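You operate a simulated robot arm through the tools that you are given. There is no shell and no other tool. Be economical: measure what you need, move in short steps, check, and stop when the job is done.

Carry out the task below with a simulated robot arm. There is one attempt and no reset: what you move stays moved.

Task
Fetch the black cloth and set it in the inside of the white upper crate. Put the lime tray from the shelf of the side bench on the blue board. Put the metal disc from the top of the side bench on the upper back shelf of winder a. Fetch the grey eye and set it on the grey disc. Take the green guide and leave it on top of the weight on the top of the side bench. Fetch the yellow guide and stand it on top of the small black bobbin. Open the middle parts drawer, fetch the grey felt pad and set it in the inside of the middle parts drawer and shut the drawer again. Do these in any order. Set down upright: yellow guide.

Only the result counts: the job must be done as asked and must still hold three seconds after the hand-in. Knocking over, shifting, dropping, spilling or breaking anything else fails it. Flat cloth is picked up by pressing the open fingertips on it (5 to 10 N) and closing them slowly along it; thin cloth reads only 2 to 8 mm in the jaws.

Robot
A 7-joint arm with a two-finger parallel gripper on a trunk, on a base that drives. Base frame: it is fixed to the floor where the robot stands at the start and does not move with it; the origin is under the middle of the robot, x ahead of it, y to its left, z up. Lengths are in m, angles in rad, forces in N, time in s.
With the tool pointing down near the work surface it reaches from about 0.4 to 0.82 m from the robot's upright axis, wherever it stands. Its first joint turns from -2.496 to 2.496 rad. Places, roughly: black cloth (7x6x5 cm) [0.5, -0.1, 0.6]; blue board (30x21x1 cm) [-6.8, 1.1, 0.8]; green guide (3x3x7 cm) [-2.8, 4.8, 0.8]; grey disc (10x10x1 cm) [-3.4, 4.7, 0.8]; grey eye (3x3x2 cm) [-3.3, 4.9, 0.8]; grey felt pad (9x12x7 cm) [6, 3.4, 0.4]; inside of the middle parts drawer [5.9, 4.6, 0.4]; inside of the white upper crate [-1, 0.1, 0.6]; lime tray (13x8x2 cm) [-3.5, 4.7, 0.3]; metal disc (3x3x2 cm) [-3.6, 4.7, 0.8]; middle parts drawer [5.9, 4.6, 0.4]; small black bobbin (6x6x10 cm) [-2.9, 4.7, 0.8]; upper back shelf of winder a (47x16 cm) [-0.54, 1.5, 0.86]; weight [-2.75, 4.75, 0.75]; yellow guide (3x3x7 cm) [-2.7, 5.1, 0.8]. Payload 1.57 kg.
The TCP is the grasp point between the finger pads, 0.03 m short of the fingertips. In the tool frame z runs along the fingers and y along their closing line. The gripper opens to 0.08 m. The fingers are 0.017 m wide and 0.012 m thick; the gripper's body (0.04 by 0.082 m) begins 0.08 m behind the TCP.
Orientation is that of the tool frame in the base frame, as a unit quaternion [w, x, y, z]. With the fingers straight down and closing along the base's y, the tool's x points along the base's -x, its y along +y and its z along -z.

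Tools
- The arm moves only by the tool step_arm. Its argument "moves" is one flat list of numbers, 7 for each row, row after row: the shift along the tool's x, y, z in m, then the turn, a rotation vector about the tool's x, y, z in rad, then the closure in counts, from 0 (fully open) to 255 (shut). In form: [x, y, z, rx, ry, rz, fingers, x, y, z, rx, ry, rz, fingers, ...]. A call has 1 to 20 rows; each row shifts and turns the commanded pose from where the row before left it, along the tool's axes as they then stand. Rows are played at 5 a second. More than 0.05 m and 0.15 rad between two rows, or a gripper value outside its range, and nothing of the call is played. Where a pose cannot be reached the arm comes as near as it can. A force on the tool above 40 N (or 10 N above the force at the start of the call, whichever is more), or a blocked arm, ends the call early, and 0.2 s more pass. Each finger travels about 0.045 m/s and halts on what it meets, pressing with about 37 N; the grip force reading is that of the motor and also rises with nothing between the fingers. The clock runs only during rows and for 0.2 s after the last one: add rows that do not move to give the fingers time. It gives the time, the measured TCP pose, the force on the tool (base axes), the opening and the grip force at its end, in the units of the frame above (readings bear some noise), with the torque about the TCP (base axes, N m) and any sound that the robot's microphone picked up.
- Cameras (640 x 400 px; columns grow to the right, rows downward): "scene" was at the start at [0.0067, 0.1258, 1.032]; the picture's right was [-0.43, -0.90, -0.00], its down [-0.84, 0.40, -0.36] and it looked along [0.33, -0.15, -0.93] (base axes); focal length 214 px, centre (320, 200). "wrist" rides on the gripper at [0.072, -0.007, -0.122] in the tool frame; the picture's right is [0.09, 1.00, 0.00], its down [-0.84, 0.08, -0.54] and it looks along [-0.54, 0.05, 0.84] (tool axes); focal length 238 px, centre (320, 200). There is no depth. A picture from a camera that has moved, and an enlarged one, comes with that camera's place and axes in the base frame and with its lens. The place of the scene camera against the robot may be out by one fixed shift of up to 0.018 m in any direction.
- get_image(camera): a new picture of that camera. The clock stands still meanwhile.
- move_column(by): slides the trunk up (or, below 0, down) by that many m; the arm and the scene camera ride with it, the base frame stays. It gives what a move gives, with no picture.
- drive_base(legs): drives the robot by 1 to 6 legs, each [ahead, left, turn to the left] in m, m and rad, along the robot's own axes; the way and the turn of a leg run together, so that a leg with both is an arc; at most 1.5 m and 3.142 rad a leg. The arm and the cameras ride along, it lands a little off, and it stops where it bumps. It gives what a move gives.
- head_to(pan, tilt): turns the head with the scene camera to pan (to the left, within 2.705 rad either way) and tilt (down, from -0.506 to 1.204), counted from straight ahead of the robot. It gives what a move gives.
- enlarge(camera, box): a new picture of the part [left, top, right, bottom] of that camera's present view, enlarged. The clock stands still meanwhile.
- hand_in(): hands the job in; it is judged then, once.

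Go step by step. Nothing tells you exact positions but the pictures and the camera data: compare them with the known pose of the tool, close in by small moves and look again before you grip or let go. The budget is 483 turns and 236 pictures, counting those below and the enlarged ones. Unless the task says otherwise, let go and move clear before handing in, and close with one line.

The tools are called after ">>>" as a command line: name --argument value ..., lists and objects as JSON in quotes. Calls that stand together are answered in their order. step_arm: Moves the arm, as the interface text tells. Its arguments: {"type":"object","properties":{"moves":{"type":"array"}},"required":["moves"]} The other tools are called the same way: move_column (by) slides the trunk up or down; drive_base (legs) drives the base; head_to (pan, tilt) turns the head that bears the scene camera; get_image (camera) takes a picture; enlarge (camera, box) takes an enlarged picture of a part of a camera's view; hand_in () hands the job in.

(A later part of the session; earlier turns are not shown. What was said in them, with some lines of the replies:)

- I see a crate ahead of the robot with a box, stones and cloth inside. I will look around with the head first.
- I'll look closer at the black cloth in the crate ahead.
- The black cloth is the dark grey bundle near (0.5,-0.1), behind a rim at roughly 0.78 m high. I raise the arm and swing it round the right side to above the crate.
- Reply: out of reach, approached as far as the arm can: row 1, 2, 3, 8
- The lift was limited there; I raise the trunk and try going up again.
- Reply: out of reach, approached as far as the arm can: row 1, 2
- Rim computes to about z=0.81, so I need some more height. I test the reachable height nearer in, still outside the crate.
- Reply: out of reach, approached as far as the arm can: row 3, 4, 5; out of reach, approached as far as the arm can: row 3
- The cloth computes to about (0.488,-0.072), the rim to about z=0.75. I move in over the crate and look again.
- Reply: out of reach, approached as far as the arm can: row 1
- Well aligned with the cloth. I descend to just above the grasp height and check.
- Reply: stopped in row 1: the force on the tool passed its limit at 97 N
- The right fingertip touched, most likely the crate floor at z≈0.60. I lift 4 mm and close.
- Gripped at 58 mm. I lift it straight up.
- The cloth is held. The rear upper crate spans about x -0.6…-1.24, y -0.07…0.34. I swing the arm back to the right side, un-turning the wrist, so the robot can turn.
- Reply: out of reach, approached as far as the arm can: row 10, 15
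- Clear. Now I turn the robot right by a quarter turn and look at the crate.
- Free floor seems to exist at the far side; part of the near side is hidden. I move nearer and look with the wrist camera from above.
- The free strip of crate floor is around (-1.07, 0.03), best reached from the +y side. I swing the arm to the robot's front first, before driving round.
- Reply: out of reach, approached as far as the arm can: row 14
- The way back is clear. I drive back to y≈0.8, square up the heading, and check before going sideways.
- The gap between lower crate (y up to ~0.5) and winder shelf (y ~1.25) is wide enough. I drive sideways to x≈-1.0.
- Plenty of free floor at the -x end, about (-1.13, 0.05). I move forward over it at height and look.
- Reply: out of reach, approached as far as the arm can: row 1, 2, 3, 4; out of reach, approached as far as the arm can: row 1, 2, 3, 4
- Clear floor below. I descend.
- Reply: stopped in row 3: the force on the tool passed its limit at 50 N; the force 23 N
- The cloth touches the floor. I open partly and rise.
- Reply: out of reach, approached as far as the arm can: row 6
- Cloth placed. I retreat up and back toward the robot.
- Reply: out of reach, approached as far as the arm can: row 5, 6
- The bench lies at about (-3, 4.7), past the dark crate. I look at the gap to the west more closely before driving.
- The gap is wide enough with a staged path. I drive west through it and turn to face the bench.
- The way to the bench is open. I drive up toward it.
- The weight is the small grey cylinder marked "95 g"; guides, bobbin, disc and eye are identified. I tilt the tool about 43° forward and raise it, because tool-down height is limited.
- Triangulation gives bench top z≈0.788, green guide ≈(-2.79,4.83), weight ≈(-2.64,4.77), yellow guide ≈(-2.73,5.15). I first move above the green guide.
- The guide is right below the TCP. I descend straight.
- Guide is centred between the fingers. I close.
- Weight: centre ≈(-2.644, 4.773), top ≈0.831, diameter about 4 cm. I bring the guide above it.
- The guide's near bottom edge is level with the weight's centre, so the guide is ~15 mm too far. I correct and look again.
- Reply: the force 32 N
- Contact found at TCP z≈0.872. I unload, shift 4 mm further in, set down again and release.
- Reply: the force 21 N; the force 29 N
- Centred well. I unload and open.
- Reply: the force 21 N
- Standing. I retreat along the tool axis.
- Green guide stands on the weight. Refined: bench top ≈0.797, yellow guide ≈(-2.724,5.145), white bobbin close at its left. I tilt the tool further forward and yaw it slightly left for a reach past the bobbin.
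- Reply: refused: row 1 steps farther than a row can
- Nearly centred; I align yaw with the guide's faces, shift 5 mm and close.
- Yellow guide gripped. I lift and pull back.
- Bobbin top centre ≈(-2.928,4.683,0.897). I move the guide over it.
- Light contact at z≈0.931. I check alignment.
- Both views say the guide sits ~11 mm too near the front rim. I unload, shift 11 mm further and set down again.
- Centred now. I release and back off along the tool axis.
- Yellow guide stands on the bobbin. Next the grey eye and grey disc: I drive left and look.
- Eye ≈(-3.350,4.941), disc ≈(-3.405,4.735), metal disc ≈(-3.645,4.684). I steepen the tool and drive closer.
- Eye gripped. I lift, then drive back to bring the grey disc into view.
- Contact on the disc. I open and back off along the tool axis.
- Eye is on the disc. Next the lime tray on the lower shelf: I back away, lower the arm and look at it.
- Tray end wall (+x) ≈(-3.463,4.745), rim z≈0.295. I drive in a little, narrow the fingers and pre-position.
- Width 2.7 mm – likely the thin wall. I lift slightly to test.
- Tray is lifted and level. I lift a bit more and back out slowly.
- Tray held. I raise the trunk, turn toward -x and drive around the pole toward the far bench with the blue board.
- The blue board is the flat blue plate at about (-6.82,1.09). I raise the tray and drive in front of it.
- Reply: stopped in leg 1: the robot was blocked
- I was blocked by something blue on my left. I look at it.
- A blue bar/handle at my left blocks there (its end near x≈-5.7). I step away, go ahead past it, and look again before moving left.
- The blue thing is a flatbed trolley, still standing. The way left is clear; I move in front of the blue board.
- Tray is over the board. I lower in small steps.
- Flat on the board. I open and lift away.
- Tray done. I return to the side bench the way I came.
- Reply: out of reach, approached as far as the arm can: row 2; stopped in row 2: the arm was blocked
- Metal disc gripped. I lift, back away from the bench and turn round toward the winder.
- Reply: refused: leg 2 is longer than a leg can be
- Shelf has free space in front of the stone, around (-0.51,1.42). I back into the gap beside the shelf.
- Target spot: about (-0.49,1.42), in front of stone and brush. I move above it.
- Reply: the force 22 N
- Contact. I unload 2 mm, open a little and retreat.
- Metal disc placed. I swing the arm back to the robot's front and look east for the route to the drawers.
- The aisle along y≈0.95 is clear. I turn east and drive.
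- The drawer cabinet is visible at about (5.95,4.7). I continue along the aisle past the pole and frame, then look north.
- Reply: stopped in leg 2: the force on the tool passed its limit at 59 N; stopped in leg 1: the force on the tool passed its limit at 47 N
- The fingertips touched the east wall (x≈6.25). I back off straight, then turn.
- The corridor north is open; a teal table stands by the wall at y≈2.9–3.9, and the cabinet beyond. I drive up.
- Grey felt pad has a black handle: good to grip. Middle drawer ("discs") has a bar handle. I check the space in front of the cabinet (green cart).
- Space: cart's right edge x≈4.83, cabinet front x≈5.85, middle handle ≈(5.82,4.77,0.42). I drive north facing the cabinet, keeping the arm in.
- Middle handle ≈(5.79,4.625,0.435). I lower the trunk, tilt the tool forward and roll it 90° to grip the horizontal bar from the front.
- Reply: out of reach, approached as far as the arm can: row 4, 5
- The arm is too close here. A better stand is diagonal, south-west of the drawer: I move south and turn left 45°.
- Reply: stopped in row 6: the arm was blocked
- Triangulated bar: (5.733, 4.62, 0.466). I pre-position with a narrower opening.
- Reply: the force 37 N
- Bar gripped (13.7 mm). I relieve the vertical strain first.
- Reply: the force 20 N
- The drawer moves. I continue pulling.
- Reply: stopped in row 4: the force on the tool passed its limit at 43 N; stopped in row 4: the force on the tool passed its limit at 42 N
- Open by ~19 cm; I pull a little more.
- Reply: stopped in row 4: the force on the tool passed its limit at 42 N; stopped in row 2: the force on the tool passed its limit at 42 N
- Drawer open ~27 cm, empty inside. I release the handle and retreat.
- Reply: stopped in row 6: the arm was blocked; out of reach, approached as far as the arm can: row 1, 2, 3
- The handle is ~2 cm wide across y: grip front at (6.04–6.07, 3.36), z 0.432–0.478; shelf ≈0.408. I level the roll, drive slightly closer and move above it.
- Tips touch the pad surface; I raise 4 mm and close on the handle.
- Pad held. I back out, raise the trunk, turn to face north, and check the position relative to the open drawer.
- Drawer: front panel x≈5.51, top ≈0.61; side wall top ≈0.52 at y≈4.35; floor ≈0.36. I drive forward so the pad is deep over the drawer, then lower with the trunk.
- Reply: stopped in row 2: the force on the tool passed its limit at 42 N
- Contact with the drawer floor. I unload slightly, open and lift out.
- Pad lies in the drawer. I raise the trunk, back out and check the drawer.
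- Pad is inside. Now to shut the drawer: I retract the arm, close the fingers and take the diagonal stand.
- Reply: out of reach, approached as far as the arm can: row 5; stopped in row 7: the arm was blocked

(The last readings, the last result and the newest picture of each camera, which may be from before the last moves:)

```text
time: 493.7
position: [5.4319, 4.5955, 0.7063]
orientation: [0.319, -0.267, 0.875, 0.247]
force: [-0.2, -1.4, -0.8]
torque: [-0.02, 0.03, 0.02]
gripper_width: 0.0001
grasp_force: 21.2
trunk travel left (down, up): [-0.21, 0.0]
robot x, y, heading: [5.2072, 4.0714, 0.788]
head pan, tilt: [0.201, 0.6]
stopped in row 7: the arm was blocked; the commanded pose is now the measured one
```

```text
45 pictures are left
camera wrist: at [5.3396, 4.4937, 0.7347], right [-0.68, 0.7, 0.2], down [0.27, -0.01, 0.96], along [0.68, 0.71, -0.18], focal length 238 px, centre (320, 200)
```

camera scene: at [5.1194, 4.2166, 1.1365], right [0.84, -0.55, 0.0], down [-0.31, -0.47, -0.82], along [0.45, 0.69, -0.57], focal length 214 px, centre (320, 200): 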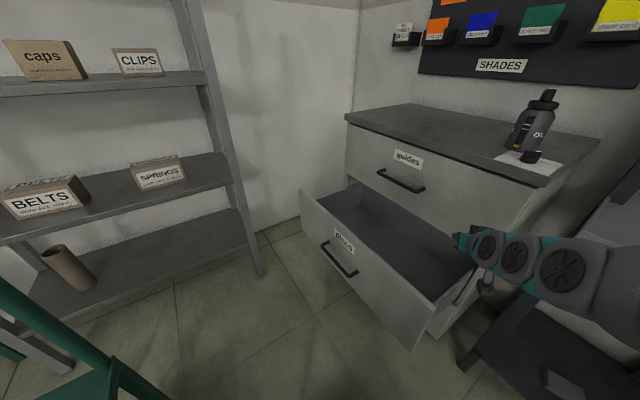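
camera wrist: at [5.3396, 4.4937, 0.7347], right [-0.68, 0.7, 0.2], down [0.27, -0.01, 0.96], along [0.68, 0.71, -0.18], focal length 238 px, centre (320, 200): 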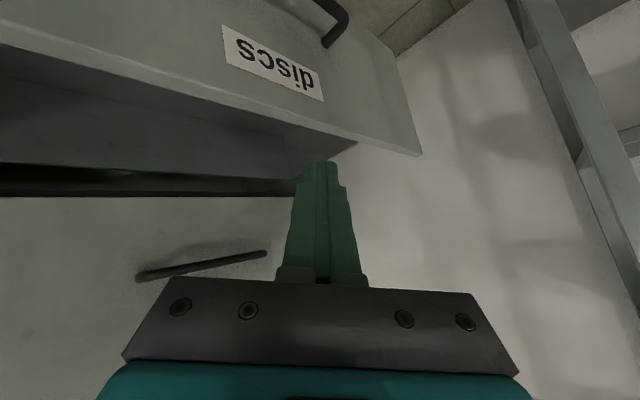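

>>> step_arm --moves '[0.0299, -0.0113, 0.0292, 0, 0, 0, 255, 0.0299, -0.0113, 0.0292, 0, 0, 0, 255, 0.0299, -0.0113, 0.0292, 0, 0, 0, 255]'

>>> get_image --camera "wrist"

```text
time: 494.5
position: [5.4339, 4.5956, 0.5751]
orientation: [0.319, -0.267, 0.876, 0.245]
force: [0.2, -0.1, 0.1]
torque: [0.01, 0.0, 0.0]
gripper_width: 0.0
grasp_force: 21.0
trunk travel left (down, up): [-0.21, 0.0]
robot x, y, heading: [5.2061, 4.0711, 0.791]
head pan, tilt: [0.201, 0.6]
```

```text
44 pictures are left
camera wrist: at [5.3406, 4.4942, 0.6049], right [-0.68, 0.71, 0.2], down [0.27, -0.01, 0.96], along [0.68, 0.71, -0.18], focal length 238 px, centre (320, 200)
```

wrist: 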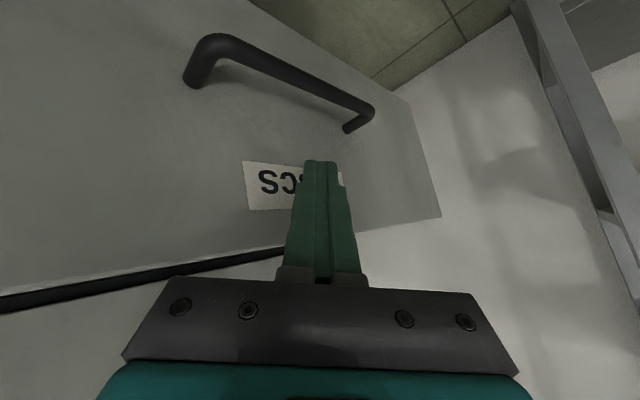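

I push the front panel in the +x direction.

>>> step_arm --moves '[-0.0196, -0.0187, 0.0128, 0, 0, 0, 255, -0.0196, -0.0187, 0.0128, 0, 0, 0, 255, -0.0196, -0.0187, 0.0128, 0, 0, 0, 255, -0.0196, -0.0187, 0.0128, 0, 0, 0, 255]'

>>> step_arm --moves '[-0.0196, -0.0187, 0.0128, 0, 0, 0, 255, -0.0196, -0.0187, 0.0128, 0, 0, 0, 255, -0.0196, -0.0187, 0.0128, 0, 0, 0, 255]'

>>> get_image --camera "scene"

```text
time: 495.5
position: [5.554, 4.5935, 0.5729]
orientation: [0.318, -0.267, 0.876, 0.245]
force: [0.1, 0.3, 0.5]
torque: [0.03, -0.04, -0.01]
gripper_width: 0.0002
grasp_force: 21.1
trunk travel left (down, up): [-0.21, 0.0]
robot x, y, heading: [5.2035, 4.075, 0.788]
head pan, tilt: [0.201, 0.6]
```

```text
time: 496.3
position: [5.6429, 4.5937, 0.5739]
orientation: [0.319, -0.266, 0.876, 0.245]
force: [-0.2, -0.2, 0.3]
torque: [0.0, -0.02, 0.03]
gripper_width: 0.0001
grasp_force: 20.9
trunk travel left (down, up): [-0.21, 0.0]
robot x, y, heading: [5.2048, 4.0725, 0.789]
head pan, tilt: [0.201, 0.6]
```

```text
43 pictures are left
camera scene: at [5.1195, 4.2168, 1.1365], right [0.84, -0.55, 0.0], down [-0.31, -0.47, -0.83], along [0.45, 0.69, -0.56], focal length 214 px, centre (320, 200)
```

scene: 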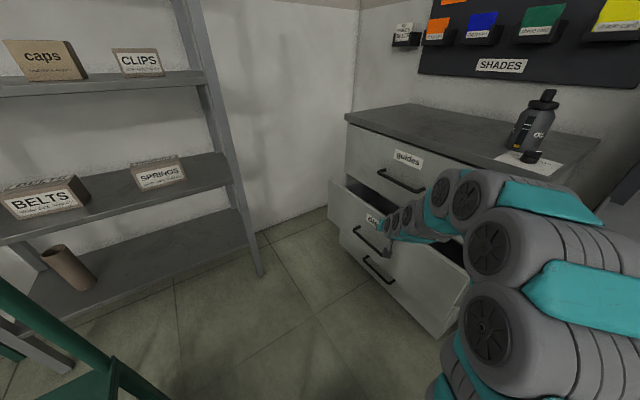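

>>> step_arm --moves '[-0.0141, -0.0208, 0.0182, 0, 0, 0, 255, -0.0141, -0.0208, 0.0182, 0, 0, 0, 255, -0.0141, -0.0208, 0.0182, 0, 0, 0, 255]'

>>> step_arm --moves '[-0.0098, -0.0094, 0.0064, 0, 0, 0, 255, -0.0098, -0.0094, 0.0064, 0, 0, 0, 255]'

>>> get_image --camera "scene"

```text
time: 497.1
position: [5.7333, 4.5923, 0.5496]
orientation: [0.318, -0.266, 0.876, 0.246]
force: [-0.9, 0.3, 1.1]
torque: [-0.04, 0.03, 0.0]
gripper_width: 0.0
grasp_force: 21.2
trunk travel left (down, up): [-0.21, 0.0]
robot x, y, heading: [5.2043, 4.0743, 0.786]
head pan, tilt: [0.201, 0.6]
```

```text
time: 497.7
position: [5.7469, 4.5927, 0.5465]
orientation: [0.312, -0.27, 0.877, 0.245]
force: [-10.0, -3.9, 8.7]
torque: [0.03, -0.07, 0.02]
gripper_width: 0.0
grasp_force: 21.1
trunk travel left (down, up): [-0.21, 0.0]
robot x, y, heading: [5.2067, 4.0734, 0.792]
head pan, tilt: [0.201, 0.6]
stopped in row 2: the force on the tool passed its limit at 65 N (the readings are from after the stop); the commanded pose is now the measured one
```

```text
42 pictures are left
camera scene: at [5.1181, 4.2159, 1.1367], right [0.84, -0.55, 0.0], down [-0.31, -0.47, -0.83], along [0.45, 0.69, -0.56], focal length 214 px, centre (320, 200)
```

scene: 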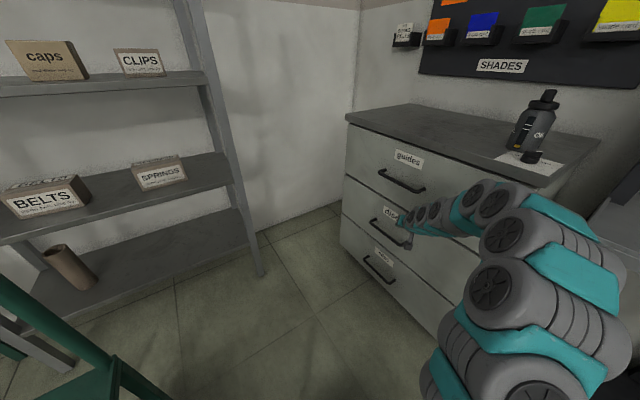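

The drawer is shut. I pull the arm back and inspect.

>>> step_arm --moves '[0.0196, 0.0187, -0.0128, 0, 0, 0, 255, 0.0196, 0.0187, -0.0128, 0, 0, 0, 255, 0.0196, 0.0187, -0.0128, 0, 0, 0, 255, 0.0196, 0.0187, -0.0128, 0, 0, 0, 255, 0.0196, 0.0187, -0.0128, 0, 0, 0, 255, 0.0196, 0.0187, -0.0128, 0, 0, 0, 255, 0.0196, 0.0187, -0.0128, 0, 0, 0, 255]'

>>> enlarge --camera "scene" --box '[330, 90, 530, 330]'

```text
time: 499.3
position: [5.5374, 4.5948, 0.549]
orientation: [0.312, -0.269, 0.877, 0.245]
force: [-0.1, -0.5, 0.8]
torque: [0.0, -0.04, -0.02]
gripper_width: 0.0
grasp_force: 21.7
trunk travel left (down, up): [-0.21, 0.0]
robot x, y, heading: [5.2039, 4.0738, 0.791]
head pan, tilt: [0.201, 0.6]
```

```text
1.67 times, centred on (430, 210) of scene
camera zoom: at [5.119, 4.2165, 1.1365], right [0.84, -0.55, 0.0], down [-0.31, -0.47, -0.82], along [0.45, 0.69, -0.57], focal length 358 px, centre (137, 183)
```

zoom: 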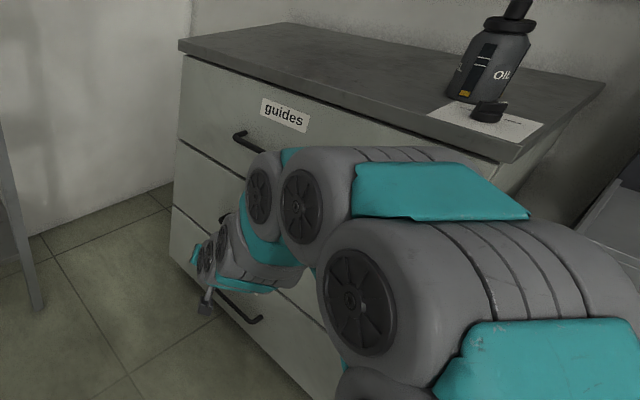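

Everything is placed, the drawer is flush and shut, and the arm is clear, so I hand the job in.

>>> hand_in

```text
The job is handed in.
```

All seven tasks are done and handed in: the black cloth is in the crate, the lime tray on the blue board, the metal disc on winder a's shelf, and the grey eye on the grey disc. The green guide is on the weight, the yellow guide stands upright on the bobbin, and the felt pad is in the shut middle drawer. On the way the base was stopped by a blue flatbed trolley and the fingertips pressed on the east wall; nothing looked displaced in the pictures, but I could not rule out a small shift of the trolley.
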